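You operate a simulated robot arm through the tools that you are given. There is no shell and no other tool. Be economical: measure what you need, move in short steps, check, and stop when the job is done.

You run a simulated robot arm. Do the job below in one go: nothing can be reset, and whatever is moved stays where it is left.

Task
Turn the dose dial to 2.

Only the result counts: the job must be done as asked and must still hold three seconds after the hand-in. Knocking over, shifting, dropping, spilling or breaking anything else fails it.

Robot
A 7-joint arm with a two-finger parallel gripper on a trunk, on a base that drives. Base frame: it is fixed to the floor where the robot stands at the start and does not move with it; the origin is under the middle of the robot, x ahead of it, y to its left, z up. Readings come in m, rad, newtons and seconds.
Its first joint turns from -2.007 to 2.007 rad. Places, roughly: dose dial [0.7, 0, 1]. Payload 3.91 kg.
The TCP is the grasp point between the finger pads, 0.03 m short of the fingertips. In the tool frame z runs along the fingers and y along their closing line. Largest opening 0.11 m; finger width 0.02, thickness 0.01; the body of the gripper, 0.048 by 0.112 m, starts 0.055 m behind the TCP.
Orientation is that of the tool frame in the base frame, as a unit quaternion [x, y, z, w]. With the fingers straight down and closing along the base's y, the tool's x points along the base's -x, its y along +y and its z along -z.

Tools
- The arm moves only by the tool servo_tool. Its argument "steps" is a list of rows, each a list of 6 numbers: the shift along the tool's x, y, z in mm, then the turn, a rotation vector about the tool's x, y, z in rad. In form: [[dx, dy, dz, wx, wy, wz], ...]. A call has 1 to 10 rows; each row shifts and turns the commanded pose from where the row before left it, along the tool's axes as they then stand. "hand" is the opening in per cent of the stroke, from 0 (shut) to 100 (fully open), set as the call begins (left out, the last holds). Each row takes 0.2 s and may step no farther than 0.05 m and 0.15 rad from the row before; otherwise, or with a gripper value out of range, the whole call is refused. A pose out of reach is approached as far as the arm can. The call stops where the force on the tool passes 40 N (or 10 N more than at its start, if that is more) or the arm is blocked; 0.2 s more then pass. Each finger travels about 0.153 m/s and halts on what it meets, pressing with about 23 N; the grip force reading is that of the motor and also rises with nothing between the fingers. The clock runs only during rows and for 0.2 s after the last one: add rows that do not move to give the fingers time. The reply holds the time, the measured pose of the TCP, the force on the tool along the base axes, the opening and the grip force, in the units named above and with some noise.
- Cameras (640 x 400 px; columns grow to the right, rows downward): "scene" is now at [0.2311, 0.1866, 1.4302]; the picture's right is [-0.19, -0.98, 0.00], its down [-0.41, 0.08, -0.91] and it looks along [0.89, -0.18, -0.42] (base axes); focal length 253 px, centre (320, 200). "wrist" rides on the gripper at [0.072, 0.017, -0.103] in the tool frame; the picture's right is [-0.23, 0.97, 0.00], its down [-0.76, -0.18, -0.62] and it looks along [-0.61, -0.14, 0.78] (tool axes); focal length 222 px, centre (320, 200). There is no depth. A picture from a camera that has moved, and an enlarged one, comes with that camera's place and axes in the base frame and with its lens.
- camera(camera): a new picture of that camera. The clock stands still meanwhile.
- lift_body(by): slides the trunk up (or, below 0, down) by that many m; the arm and the scene camera ride with it, the base frame stays. It gives what a move gives, with no picture.
- drive_base(legs): drives the robot by 1 to 6 legs, each [ahead, left, turn to the left] in m, m and rad, along the robot's own axes; the way and the turn of a leg run together, so that a leg with both is an arc; at most 1.5 m and 3.142 rad a leg. The arm and the cameras ride along, it lands a little off, and it stops where it bumps. It gives what a move gives.
- pan_tilt(pan, tilt): turns the head with the scene camera to pan (to the left, within 1.396 rad either way) and tilt (down, from -0.506 to 1.204), counted from straight ahead of the robot. It gives what a move gives.
- close_up(camera, box): a new picture of the part [left, top, right, bottom] of that camera's present view, enlarged. The clock stands still meanwhile.
- job_done(): hands the job in; it is judged then, once.

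Go step by step. Nothing tells you exact positions but the pictures and the camera data: compare them with the known pose of the tool, close in by small moves and look again before you grip or let go. The budget is 120 turns and 82 pictures, counting those below and the enlarged ones. Unless the task says otherwise, let go and move clear before handing in, and close with one line.

The tools are called after "Request:" as name(argument=value, ...) on one line, values as JSON. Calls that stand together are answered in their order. servo_tool: Moves the arm, as the interface text tells. Its arguments: {"type":"object","properties":{"steps":{"type":"array"},"hand":{"type":"number"}},"required":["steps"]} The other tools are called the same way: lift_body (by) slides the trunk up or down; drive_base (legs) drives the base; pan_tilt (pan, tilt) turns the head that bears the scene camera; camera (camera) takes a picture; close_up (camera, box) takes an enlarged picture of a part of a camera's view; job_done () hands the job in.

At the start:

```text
t: 0.0
tcp_pos: [0.5022, 0.1392, 1.2412]
tcp_rot: [-0.001, 1.0, -0.001, 0.0]
contact_force: [0.0, 0.3, 0.1]
gripper_width: 0.1102
grasp_force: 0.1
trunk travel left (down, up): [-0.75, 0.24]
robot x, y, heading: [-0.0014, -0.0035, -0.0]
head pan, tilt: [-0.195, 0.431]
```

scene: 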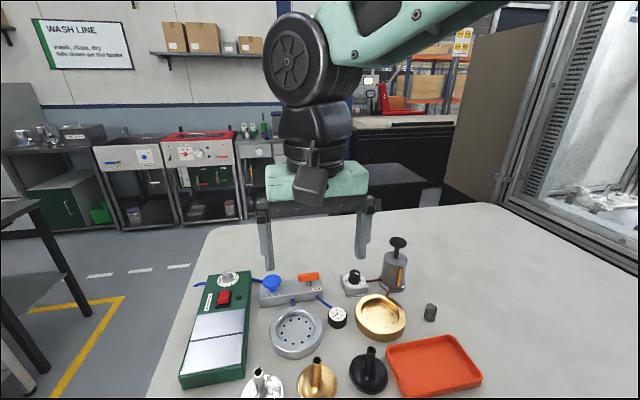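
wrist: 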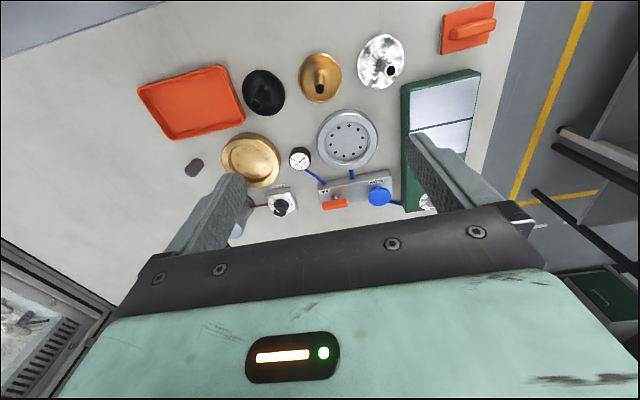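

I see a small grey box with a black knob beside the grinder/dispenser, probably the dose dial; there is also a dial on the green scale. I'll look closer.

Request:
close_up(camera="scene", box=[310, 230, 430, 305])

Request:
close_up(camera="wrist", box=[230, 160, 342, 230])

Request:
close_up(camera="scene", box=[180, 250, 340, 350])

```text
5.33 times, centred on (370, 268) of scene
camera zoom: at [0.2311, 0.1866, 1.4302], right [-0.19, -0.98, 0.0], down [-0.41, 0.08, -0.91], along [0.89, -0.18, -0.42], focal length 1349 px, centre (53, -160)
```

zoom: 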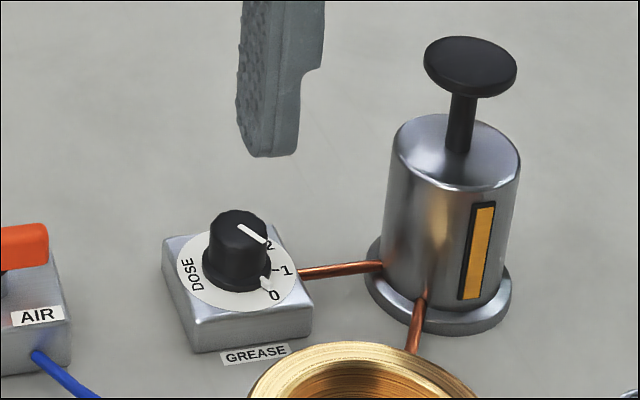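

```text
5.71 times, centred on (286, 195) of wrist
camera zoom: at [0.4296, 0.1554, 1.3452], right [0.23, 0.97, 0.0], down [0.76, -0.18, 0.62], along [0.61, -0.14, -0.78], focal length 1269 px, centre (514, 229)
```

zoom: 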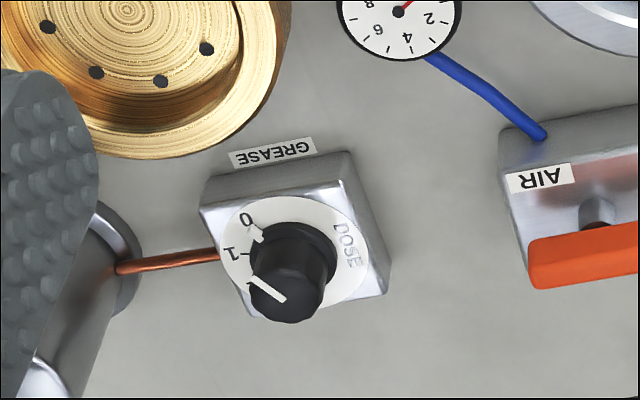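

```text
4.00 times, centred on (260, 300) of scene
camera zoom: at [0.2311, 0.1866, 1.4302], right [-0.19, -0.98, 0.0], down [-0.41, 0.08, -0.91], along [0.89, -0.18, -0.42], focal length 1012 px, centre (560, -200)
```

zoom: 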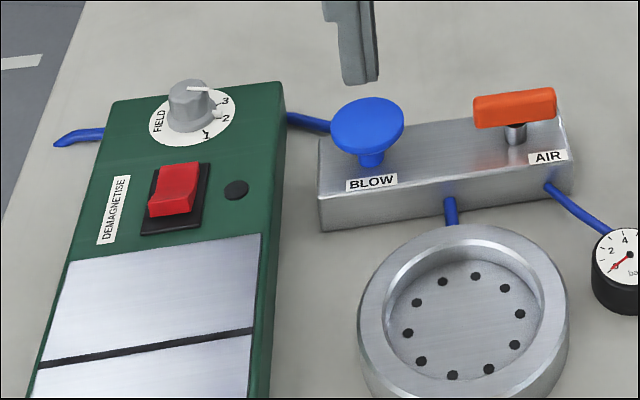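

The dose dial is the grey box near (0.685, 0.013), with the pointer now at 0 and the 2 mark about 90° counter-clockwise. I'll hover over it to view it from above.

Request:
servo_tool(steps=[[-30, -21, 15, 0, 0, 0], [-30, -21, 15, 0, 0, 0], [-30, -21, 15, 0, 0, 0], [-30, -21, 15, 0, 0, 0], [-30, -21, 15, 0, 0, 0], [-30, -21, 15, 0, 0, 0], [0, 0, 0, 0, 0, 0]], hand=60)

Request:
camera(camera="wrist")

Request:
camera(camera="scene")

```text
t: 1.6
tcp_pos: [0.6805, 0.0115, 1.1503]
tcp_rot: [0.0, 1.0, 0.001, 0.0]
contact_force: [-0.8, -0.4, -0.3]
gripper_width: 0.066
grasp_force: 0.0
trunk travel left (down, up): [-0.75, 0.24]
robot x, y, heading: [0.0006, -0.0002, 0.002]
head pan, tilt: [-0.195, 0.431]
```

```text
76 pictures are left
camera wrist: at [0.6085, 0.0274, 1.2546], right [0.23, 0.97, 0.0], down [0.76, -0.18, 0.62], along [0.61, -0.14, -0.78], focal length 222 px, centre (320, 200)
```

wrist: 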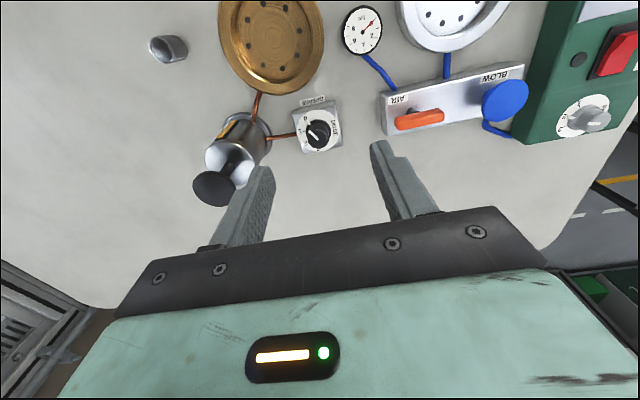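

```text
75 pictures are left
camera scene: at [0.2311, 0.1866, 1.4302], right [-0.19, -0.98, 0.0], down [-0.41, 0.08, -0.91], along [0.89, -0.18, -0.42], focal length 253 px, centre (320, 200)
```

scene: 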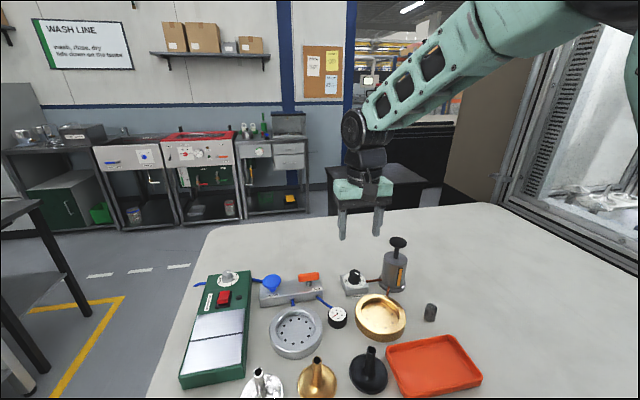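

Request:
close_up(camera="wrist", box=[284, 90, 356, 160])

Request:
close_up(camera="wrist", box=[190, 90, 350, 190])

```text
5.71 times, centred on (320, 125) of wrist
camera zoom: at [0.6085, 0.0274, 1.2546], right [0.23, 0.97, 0.0], down [0.76, -0.18, 0.62], along [0.61, -0.14, -0.78], focal length 1269 px, centre (320, 629)
```

zoom: 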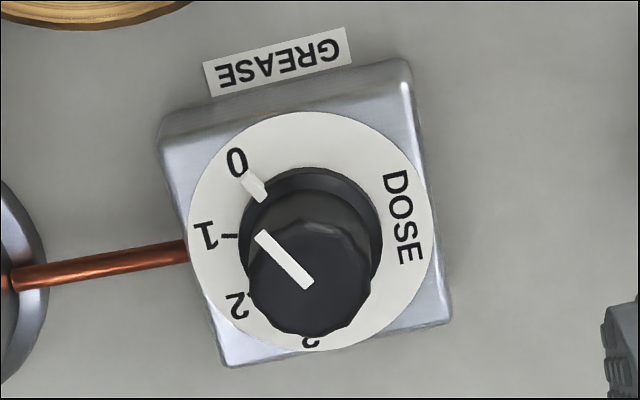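

```text
4.00 times, centred on (270, 140) of wrist
camera zoom: at [0.6085, 0.0274, 1.2546], right [0.23, 0.97, 0.0], down [0.76, -0.18, 0.62], along [0.61, -0.14, -0.78], focal length 888 px, centre (520, 440)
```

zoom: 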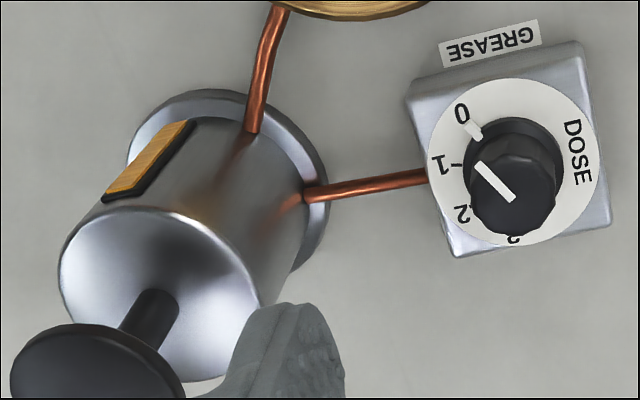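

The dial reads 0 now; scale 0–3 runs counter-clockwise, about 45° per mark, so 2 needs about +90°. I'll move above the knob and pre-rotate 45° clockwise.

Request:
servo_tool(steps=[[-21, -6, 0, 0, 0, 0], [0, 0, 10, 0, 0, 0.131], [0, 0, 10, 0, 0, 0.131], [0, 0, 10, 0, 0, 0.131], [0, 0, 0, 0, 0, 0.131], [0, 0, 0, 0, 0, 0.131], [0, 0, 0, 0, 0, 0.131], [0, 0, 0, 0, 0, 0]], hand=50)

Request:
camera(camera="wrist")

Request:
close_up(camera="scene", box=[300, 200, 428, 300])

```text
t: 3.4
tcp_pos: [0.7027, 0.0075, 1.1219]
tcp_rot: [0.385, 0.923, 0.0, -0.001]
contact_force: [-0.2, 0.2, 0.2]
gripper_width: 0.0549
grasp_force: 0.0
trunk travel left (down, up): [-0.75, 0.24]
robot x, y, heading: [-0.0031, 0.005, -0.001]
head pan, tilt: [-0.195, 0.431]
```

```text
72 pictures are left
camera wrist: at [0.6643, 0.0698, 1.2251], right [0.85, 0.53, 0.0], down [0.41, -0.67, 0.62], along [0.33, -0.53, -0.78], focal length 222 px, centre (320, 200)
```

wrist: 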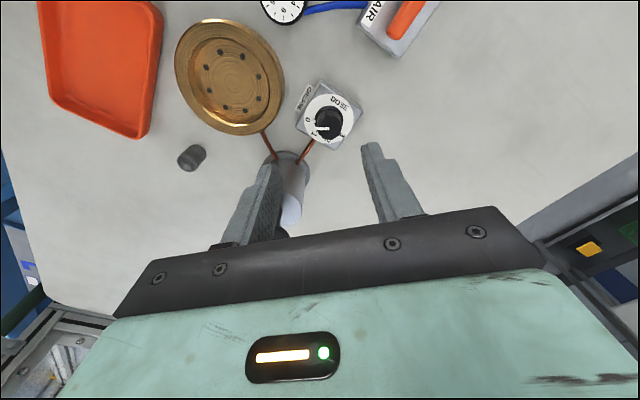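

```text
4.00 times, centred on (364, 250) of scene
camera zoom: at [0.2312, 0.1866, 1.4302], right [-0.19, -0.98, 0.0], down [-0.41, 0.08, -0.91], along [0.89, -0.18, -0.42], focal length 1012 px, centre (144, 0)
```

zoom: 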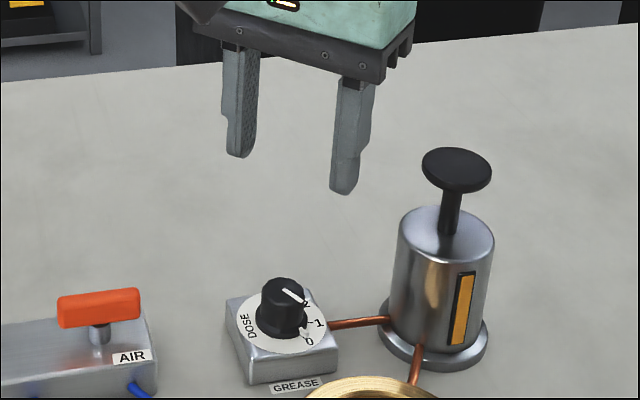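

Request:
close_up(camera="wrist", box=[280, 70, 376, 160])

```text
4.44 times, centred on (328, 115) of wrist
camera zoom: at [0.6643, 0.0698, 1.2251], right [0.85, 0.53, 0.0], down [0.41, -0.67, 0.62], along [0.33, -0.53, -0.78], focal length 987 px, centre (284, 578)
```

zoom: 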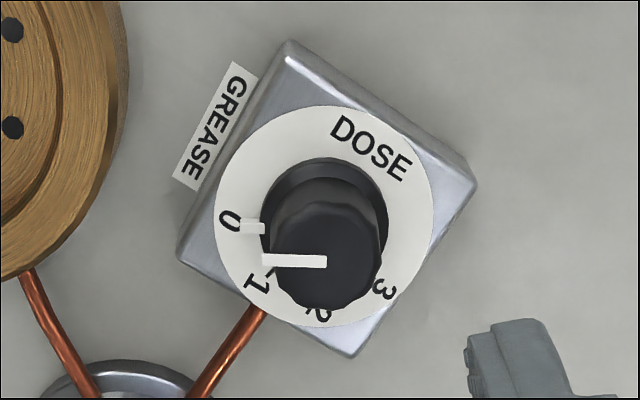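

Dial centre appears about 9 mm right of the tool axis in view; I'll correct and lower part-way, fingertips still above the knob.

Request:
servo_tool(steps=[[-2, 8.5, 0, 0, 0, 0], [0, 0, 20, 0, 0, 0], [0, 0, 20, 0, 0, 0], [0, 0, 0, 0, 0, 0]])

Request:
camera(camera="wrist")

Request:
close_up(camera="scene", box=[300, 220, 428, 300])

Request:
close_up(camera="wrist", box=[250, 90, 410, 190])

```text
t: 4.4
tcp_pos: [0.7099, 0.0117, 1.0808]
tcp_rot: [0.383, 0.924, -0.001, 0.0]
contact_force: [-0.3, 0.7, -0.4]
gripper_width: 0.0548
grasp_force: 0.1
trunk travel left (down, up): [-0.75, 0.24]
robot x, y, heading: [-0.0008, -0.0003, -0.004]
head pan, tilt: [-0.195, 0.431]
```

```text
69 pictures are left
camera wrist: at [0.6714, 0.0741, 1.1845], right [0.85, 0.53, 0.0], down [0.41, -0.66, 0.62], along [0.33, -0.53, -0.78], focal length 222 px, centre (320, 200)
```

wrist: 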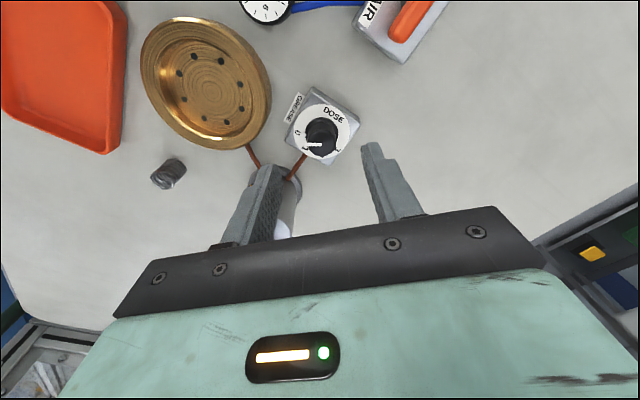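

```text
5.00 times, centred on (364, 260) of scene
camera zoom: at [0.2311, 0.1866, 1.4302], right [-0.19, -0.98, 0.0], down [-0.41, 0.08, -0.91], along [0.89, -0.18, -0.42], focal length 1264 px, centre (100, -100)
```

zoom: 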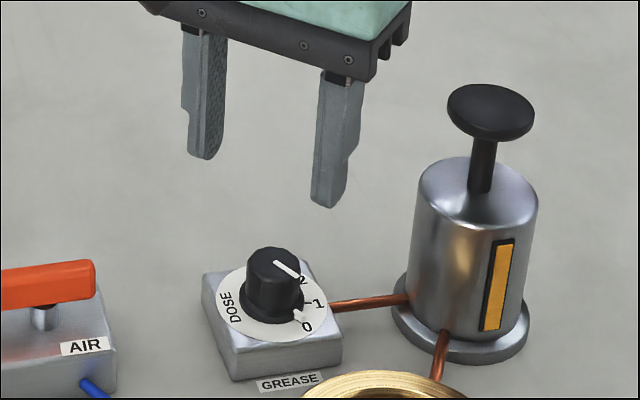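

```text
4.00 times, centred on (330, 140) of wrist
camera zoom: at [0.6714, 0.0741, 1.1845], right [0.85, 0.53, 0.0], down [0.41, -0.66, 0.62], along [0.33, -0.53, -0.78], focal length 888 px, centre (280, 440)
```

zoom: 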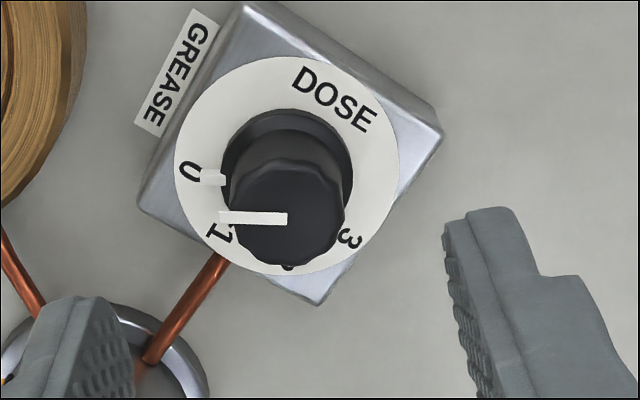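

Knob is now nearly centred between the fingers (about 2 mm off); I'll trim and lower so the tips straddle the knob.

Request:
servo_tool(steps=[[2.3, 1.2, 8, 0, 0, 0], [0, 0, 10, 0, 0, 0], [0, 0, 10, 0, 0, 0], [0, 0, 8, 0, 0, 0], [0, 0, 0, 0, 0, 0]])

Request:
camera(camera="wrist")

Request:
close_up(camera="scene", box=[310, 235, 406, 295])

Request:
close_up(camera="wrist", box=[250, 110, 410, 210])

```text
t: 5.6
tcp_pos: [0.7077, 0.0143, 1.0455]
tcp_rot: [0.383, 0.924, 0.0, 0.0]
contact_force: [0.0, 0.5, -0.8]
gripper_width: 0.0548
grasp_force: 0.1
trunk travel left (down, up): [-0.75, 0.24]
robot x, y, heading: [0.0008, -0.003, -0.004]
head pan, tilt: [-0.195, 0.431]
```

```text
66 pictures are left
camera wrist: at [0.6701, 0.077, 1.1487], right [0.85, 0.53, 0.0], down [0.41, -0.66, 0.62], along [0.33, -0.53, -0.78], focal length 222 px, centre (320, 200)
```

wrist: 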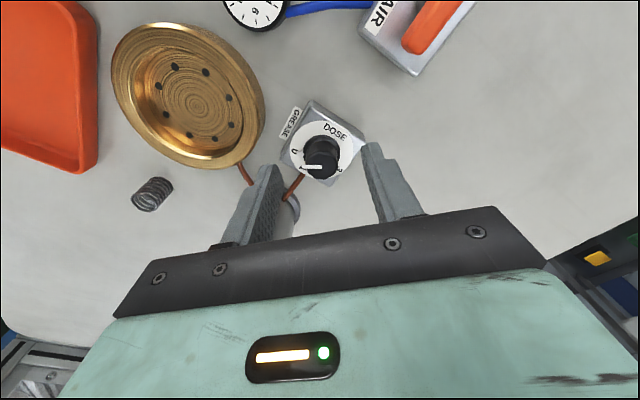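

```text
6.67 times, centred on (358, 265) of scene
camera zoom: at [0.2312, 0.1866, 1.4302], right [-0.19, -0.98, 0.0], down [-0.41, 0.08, -0.91], along [0.89, -0.18, -0.42], focal length 1686 px, centre (67, -233)
```

zoom: 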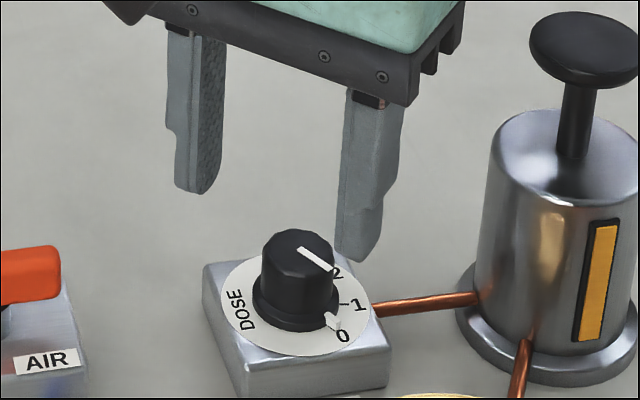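

```text
4.00 times, centred on (330, 160) of wrist
camera zoom: at [0.6701, 0.077, 1.1487], right [0.85, 0.53, 0.0], down [0.41, -0.66, 0.62], along [0.33, -0.53, -0.78], focal length 888 px, centre (280, 360)
```

zoom: 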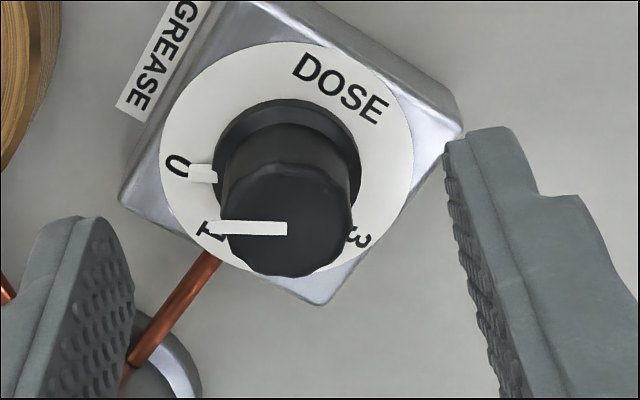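

The scene and wrist lines cross at a lower height than I assumed: knob top around z≈0.985 at about (0.721, -0.002). I'll shift sideways at this safe height, then look again.

Request:
servo_tool(steps=[[-10, -1, 0, 0, 0, 0], [-10, -1, 0, 0, 0, 0], [0, 0, 10, 0, 0, 0], [0, 0, 0, 0, 0, 0]])

Request:
close_up(camera="scene", box=[310, 235, 406, 295])

Request:
close_up(camera="wrist", box=[250, 110, 410, 210])

```text
t: 6.6
tcp_pos: [0.7208, -0.0012, 1.0348]
tcp_rot: [0.384, 0.923, 0.0, 0.0]
contact_force: [0.6, 0.1, 0.0]
gripper_width: 0.055
grasp_force: 0.1
trunk travel left (down, up): [-0.75, 0.24]
robot x, y, heading: [0.0039, -0.0014, -0.001]
head pan, tilt: [-0.195, 0.431]
```

```text
6.67 times, centred on (358, 265) of scene
camera zoom: at [0.2312, 0.1866, 1.4302], right [-0.19, -0.98, 0.0], down [-0.41, 0.08, -0.91], along [0.89, -0.18, -0.42], focal length 1686 px, centre (67, -233)
```

zoom: 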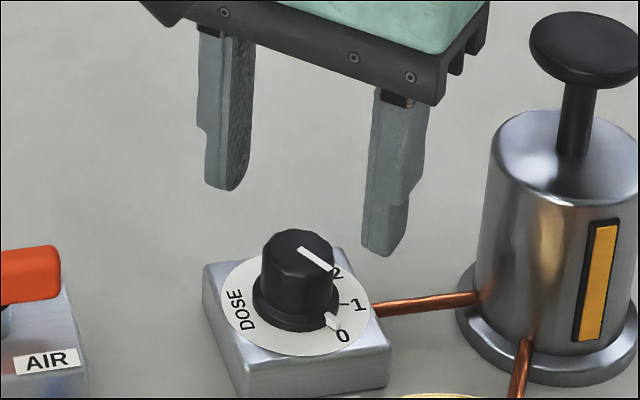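

```text
4.00 times, centred on (330, 160) of wrist
camera zoom: at [0.6822, 0.0615, 1.1381], right [0.85, 0.53, 0.0], down [0.41, -0.66, 0.62], along [0.33, -0.53, -0.78], focal length 888 px, centre (280, 360)
```

zoom: 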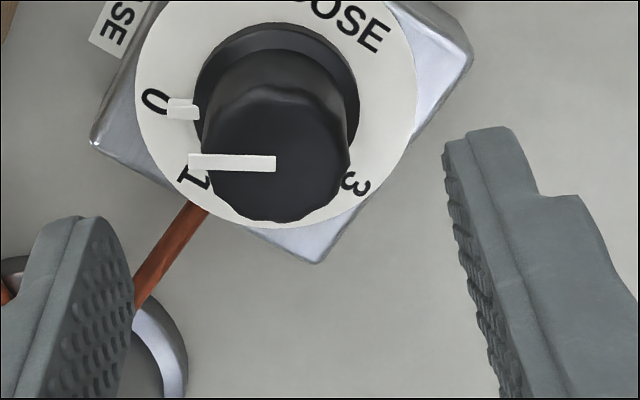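

Triangulation confirms the knob at (0.721, -0.002), top z≈0.985, on the tool axis. Lowering to straddle it.

Request:
servo_tool(steps=[[0, -0.5, 9, 0, 0, 0], [0, 0, 9, 0, 0, 0], [0, 0, 9, 0, 0, 0], [0, 0, 7, 0, 0, 0], [0, 0, 0, 0, 0, 0]])

Request:
close_up(camera="scene", box=[310, 235, 406, 295])

Request:
close_up(camera="wrist", box=[250, 110, 410, 210])

```text
t: 7.8
tcp_pos: [0.7219, -0.0019, 1.0009]
tcp_rot: [0.384, 0.923, 0.0, -0.001]
contact_force: [0.4, 0.5, 0.4]
gripper_width: 0.0549
grasp_force: 0.1
trunk travel left (down, up): [-0.75, 0.24]
robot x, y, heading: [0.0014, 0.0004, 0.001]
head pan, tilt: [-0.195, 0.431]
```

```text
6.67 times, centred on (358, 265) of scene
camera zoom: at [0.2312, 0.1866, 1.4302], right [-0.19, -0.98, 0.0], down [-0.41, 0.08, -0.91], along [0.89, -0.18, -0.42], focal length 1686 px, centre (67, -233)
```

zoom: 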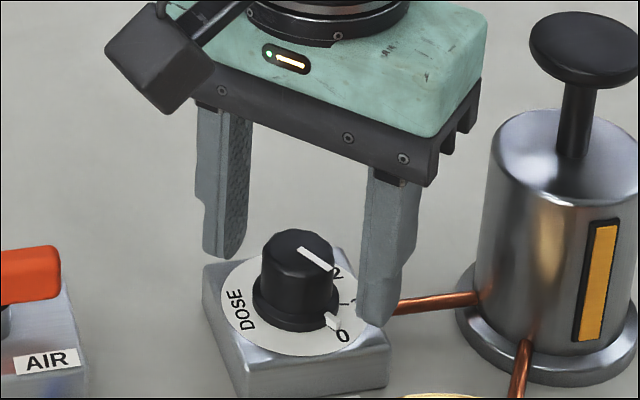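

```text
4.00 times, centred on (330, 160) of wrist
camera zoom: at [0.6825, 0.061, 1.1041], right [0.85, 0.53, 0.0], down [0.41, -0.66, 0.62], along [0.33, -0.53, -0.78], focal length 888 px, centre (280, 360)
```

zoom: 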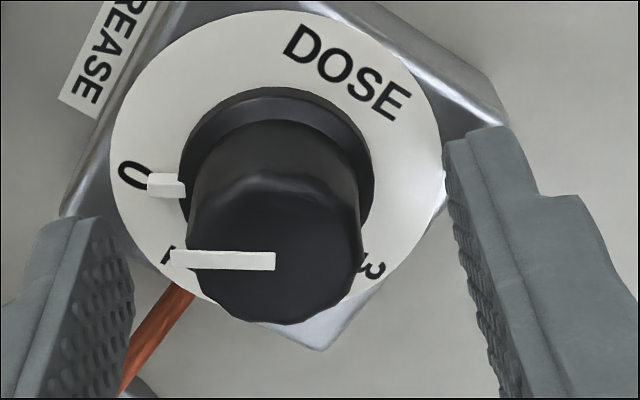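

Fingers straddle the knob. Closing on it.

Request:
servo_tool(steps=[[0, 0, 0, 0, 0, 0], [0, 0, 0, 0, 0, 0], [0, 0, 0, 0, 0, 0]], hand=10)

Request:
close_up(camera="wrist", box=[250, 110, 410, 210])

Request:
close_up(camera="scene", box=[310, 235, 406, 295])

```text
t: 8.6
tcp_pos: [0.7214, -0.0024, 0.9995]
tcp_rot: [0.383, 0.924, 0.001, 0.0]
contact_force: [-2.2, -1.0, -1.8]
gripper_width: 0.0293
grasp_force: 44.5
trunk travel left (down, up): [-0.75, 0.24]
robot x, y, heading: [-0.0023, -0.0021, -0.002]
head pan, tilt: [-0.195, 0.431]
```

```text
4.00 times, centred on (330, 160) of wrist
camera zoom: at [0.6824, 0.0608, 1.1041], right [0.85, 0.53, 0.0], down [0.41, -0.66, 0.62], along [0.33, -0.53, -0.78], focal length 888 px, centre (280, 360)
```

zoom: 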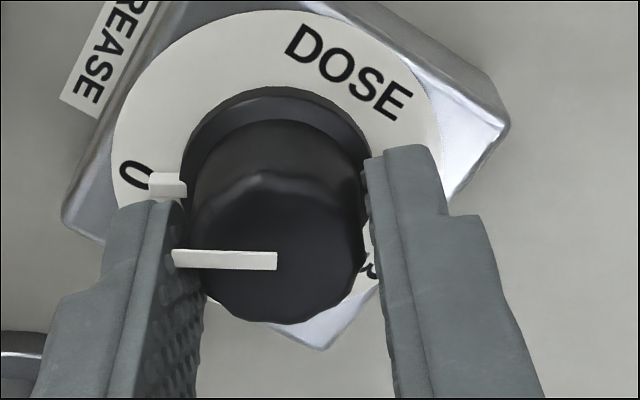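

```text
6.67 times, centred on (358, 265) of scene
camera zoom: at [0.2311, 0.1865, 1.4302], right [-0.19, -0.98, 0.0], down [-0.41, 0.08, -0.91], along [0.89, -0.18, -0.42], focal length 1686 px, centre (67, -233)
```

zoom: 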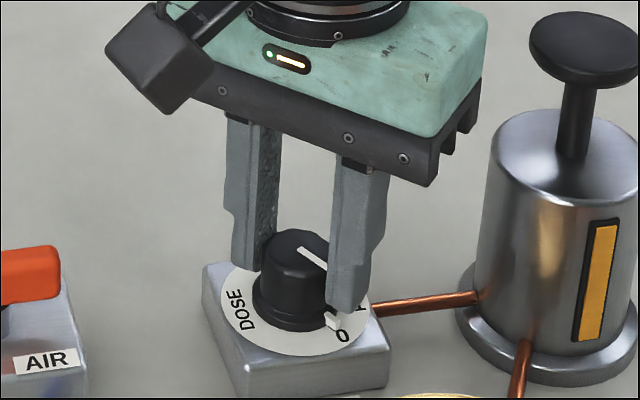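

Gripped. Turning counter-clockwise 45° first, then checking.

Request:
servo_tool(steps=[[0, 0, 0, 0, 0, -0.131], [0, 0, 0, 0, 0, -0.131], [0, 0, 0, 0, 0, -0.131], [0, 0, 0, 0, 0, -0.131], [0, 0, 0, 0, 0, -0.131], [0, 0, 0, 0, 0, -0.131], [0, 0, 0, 0, 0, 0]])

Request:
close_up(camera="wrist", box=[250, 110, 410, 210])

Request:
close_up(camera="scene", box=[310, 235, 406, 295])

```text
t: 10.2
tcp_pos: [0.7225, -0.0003, 0.9999]
tcp_rot: [-0.002, 1.0, 0.0, -0.002]
contact_force: [0.9, 12.3, -23.4]
gripper_width: 0.0295
grasp_force: 45.1
trunk travel left (down, up): [-0.75, 0.24]
robot x, y, heading: [0.0023, 0.0009, 0.002]
head pan, tilt: [-0.195, 0.431]
```

```text
4.00 times, centred on (330, 160) of wrist
camera zoom: at [0.6499, 0.0157, 1.1044], right [0.22, 0.97, 0.0], down [0.76, -0.18, 0.62], along [0.61, -0.14, -0.78], focal length 888 px, centre (280, 360)
```

zoom: 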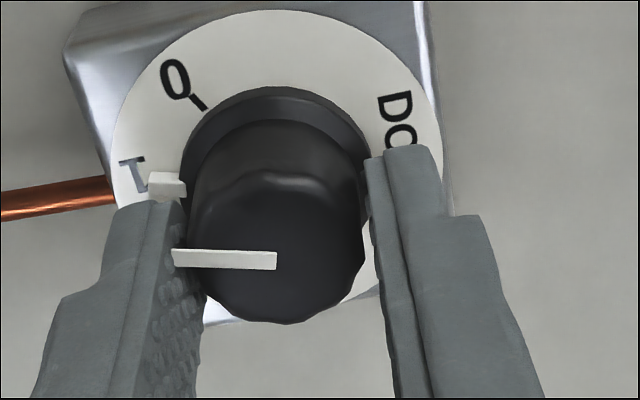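

```text
6.67 times, centred on (358, 265) of scene
camera zoom: at [0.2322, 0.1874, 1.4297], right [-0.19, -0.98, 0.0], down [-0.41, 0.08, -0.91], along [0.89, -0.18, -0.42], focal length 1686 px, centre (67, -233)
```

zoom: 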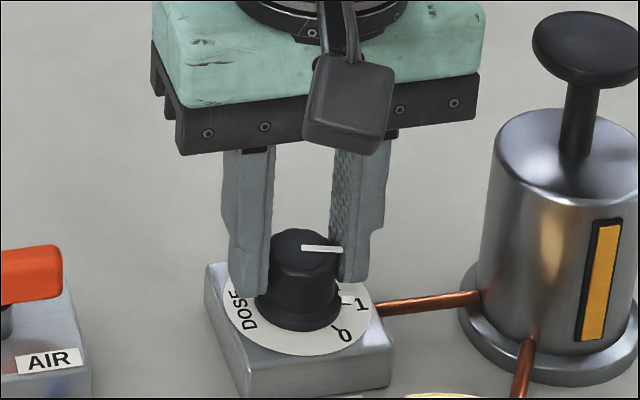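

Dial follows and reads about 1. Continuing toward 2 while watching the forces.

Request:
servo_tool(steps=[[0, 0, 0, 0, 0, -0.131], [0, 0, 0, 0, 0, -0.131], [0, 0, 0, 0, 0, -0.131], [0, 0, 0, 0, 0, 0]])

```text
t: 11.2
tcp_pos: [0.7213, 0.0008, 1.0005]
tcp_rot: [-0.197, 0.98, 0.001, -0.001]
contact_force: [-5.1, 24.6, -29.3]
gripper_width: 0.0292
grasp_force: 44.8
trunk travel left (down, up): [-0.75, 0.24]
robot x, y, heading: [-0.0011, -0.0001, -0.003]
head pan, tilt: [-0.195, 0.431]
```

Lateral force is building up, so I'll open to release the strain and re-grip.

Request:
servo_tool(steps=[[0, 0, 0, 0, 0, 0], [0, 0, 0, 0, 0, 0], [0, 0, 0, 0, 0, 0]], hand=45)

Request:
close_up(camera="wrist", box=[250, 110, 410, 210])

Request:
close_up(camera="scene", box=[310, 235, 406, 295])

```text
t: 12.0
tcp_pos: [0.7209, -0.0031, 1.0023]
tcp_rot: [-0.195, 0.981, 0.0, 0.0]
contact_force: [0.4, -0.1, -0.4]
gripper_width: 0.0495
grasp_force: 0.0
trunk travel left (down, up): [-0.75, 0.24]
robot x, y, heading: [0.0008, 0.0006, 0.001]
head pan, tilt: [-0.195, 0.431]
```

```text
4.00 times, centred on (330, 160) of wrist
camera zoom: at [0.649, -0.0149, 1.1059], right [-0.16, 0.99, 0.0], down [0.77, 0.13, 0.62], along [0.62, 0.1, -0.78], focal length 888 px, centre (280, 360)
```

zoom: 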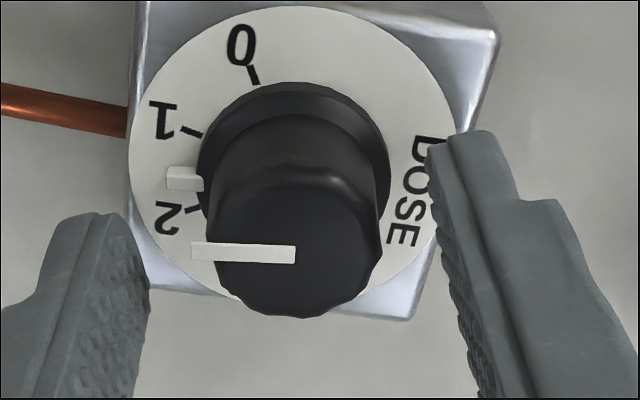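

```text
6.67 times, centred on (358, 265) of scene
camera zoom: at [0.2312, 0.1865, 1.4302], right [-0.19, -0.98, 0.0], down [-0.41, 0.08, -0.91], along [0.89, -0.18, -0.42], focal length 1686 px, centre (67, -233)
```

zoom: 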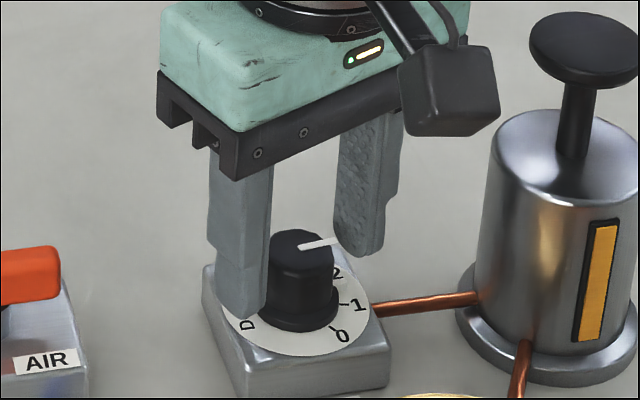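

The box has not moved and the pointer sits halfway between ticks 1 and 2, with about 22.5° to go. I'll centre on the knob (about 2.7 mm) and re-grip.

Request:
servo_tool(steps=[[-0.6, 2.6, 0, 0, 0, 0], [0, 0, 0, 0, 0, 0]])

Request:
servo_tool(steps=[[0, 0, 0, 0, 0, 0], [0, 0, 0, 0, 0, 0], [0, 0, 0, 0, 0, 0]], hand=10)

Request:
servo_tool(steps=[[0, 0, 0, 0, 0, -0.131], [0, 0, 0, 0, 0, -0.131], [0, 0, 0, 0, 0, -0.131], [0, 0, 0, 0, 0, 0], [0, 0, 0, 0, 0, 0]])

Request:
servo_tool(steps=[[0, 0, 0, 0, 0, 0], [0, 0, 0, 0, 0, 0], [0, 0, 0, 0, 0, 0]], hand=45)

Request:
close_up(camera="wrist", box=[250, 110, 410, 210])

Request:
close_up(camera="scene", box=[310, 235, 406, 295])

```text
t: 12.6
tcp_pos: [0.7215, 0.0017, 1.0006]
tcp_rot: [-0.195, 0.981, 0.0, 0.0]
contact_force: [-0.8, -0.6, -0.4]
gripper_width: 0.0496
grasp_force: 0.0
trunk travel left (down, up): [-0.75, 0.24]
robot x, y, heading: [-0.0007, 0.0007, -0.002]
head pan, tilt: [-0.195, 0.431]
```

```text
t: 13.4
tcp_pos: [0.722, 0.0002, 1.0023]
tcp_rot: [-0.195, 0.981, 0.0, -0.001]
contact_force: [2.2, -3.5, -0.3]
gripper_width: 0.0293
grasp_force: 45.0
trunk travel left (down, up): [-0.75, 0.24]
robot x, y, heading: [-0.0024, 0.0018, 0.005]
head pan, tilt: [-0.195, 0.431]
```

```text
t: 14.6
tcp_pos: [0.7213, 0.0008, 1.0012]
tcp_rot: [-0.385, 0.923, 0.0, 0.0]
contact_force: [-1.9, 0.4, 1.7]
gripper_width: 0.0292
grasp_force: 45.7
trunk travel left (down, up): [-0.75, 0.24]
robot x, y, heading: [-0.0023, 0.0043, 0.003]
head pan, tilt: [-0.195, 0.431]
```

```text
t: 15.4
tcp_pos: [0.7225, 0.0007, 1.0015]
tcp_rot: [-0.384, 0.924, 0.0, 0.0]
contact_force: [0.6, -0.5, 0.0]
gripper_width: 0.0496
grasp_force: 0.1
trunk travel left (down, up): [-0.75, 0.24]
robot x, y, heading: [0.0041, 0.0001, -0.001]
head pan, tilt: [-0.195, 0.431]
```

```text
4.00 times, centred on (330, 160) of wrist
camera zoom: at [0.6586, -0.0391, 1.1052], right [-0.53, 0.85, 0.0], down [0.66, 0.41, 0.62], along [0.53, 0.33, -0.78], focal length 888 px, centre (280, 360)
```

zoom: 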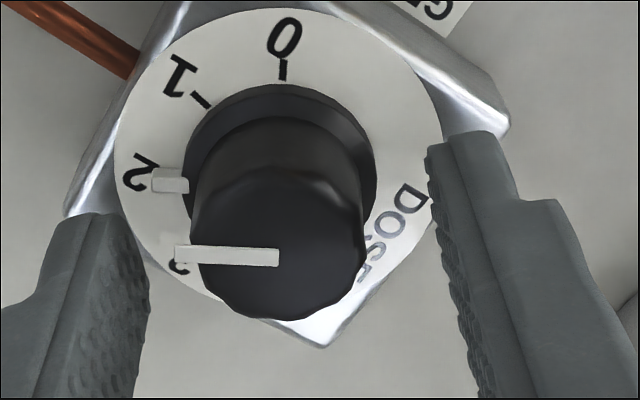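

```text
6.67 times, centred on (358, 265) of scene
camera zoom: at [0.2312, 0.1866, 1.4302], right [-0.19, -0.98, 0.0], down [-0.41, 0.08, -0.91], along [0.89, -0.18, -0.42], focal length 1686 px, centre (67, -233)
```

zoom: 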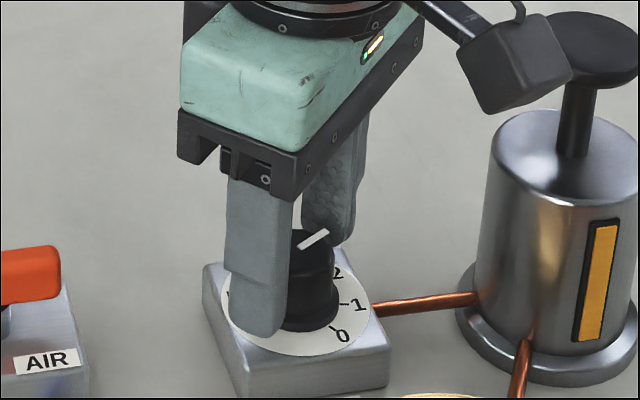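

The pointer now covers the 2 mark, with the same alignment it had at 0 before. I'll retreat straight up and verify.

Request:
servo_tool(steps=[[0, 0, -15, 0, 0, 0], [0, 0, -25, 0, 0, 0], [0, 0, -30, 0, 0, 0], [0, 0, -30, 0, 0, 0], [0, 0, 0, 0, 0, 0]])

Request:
close_up(camera="wrist", box=[270, 70, 366, 160])

Request:
camera(camera="scene")

```text
t: 16.6
tcp_pos: [0.72, 0.0, 1.1011]
tcp_rot: [-0.383, 0.924, 0.0, 0.0]
contact_force: [0.2, 0.1, -0.6]
gripper_width: 0.0496
grasp_force: 0.1
trunk travel left (down, up): [-0.75, 0.24]
robot x, y, heading: [0.0024, 0.002, 0.0]
head pan, tilt: [-0.195, 0.431]
```

```text
4.44 times, centred on (318, 115) of wrist
camera zoom: at [0.6583, -0.0401, 1.205], right [-0.53, 0.85, 0.0], down [0.66, 0.41, 0.62], along [0.53, 0.33, -0.78], focal length 987 px, centre (329, 578)
```

zoom: 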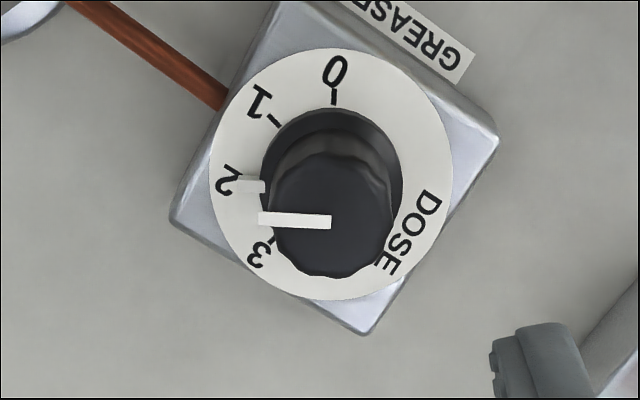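

```text
50 pictures are left
camera scene: at [0.2312, 0.1866, 1.4302], right [-0.19, -0.98, 0.0], down [-0.41, 0.08, -0.91], along [0.89, -0.18, -0.42], focal length 253 px, centre (320, 200)
```

scene: 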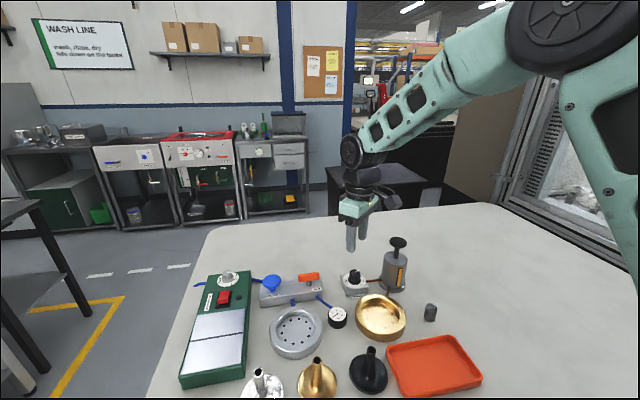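

The dial sits squarely on 2, nothing else moved, and the arm is clear.

Request:
job_done()

```text
The job is handed in.
```

The dose dial is turned from 0 to 2. The pointer stayed on the 2 mark after I let go, nothing else on the table appears to have moved, and the arm is clear.
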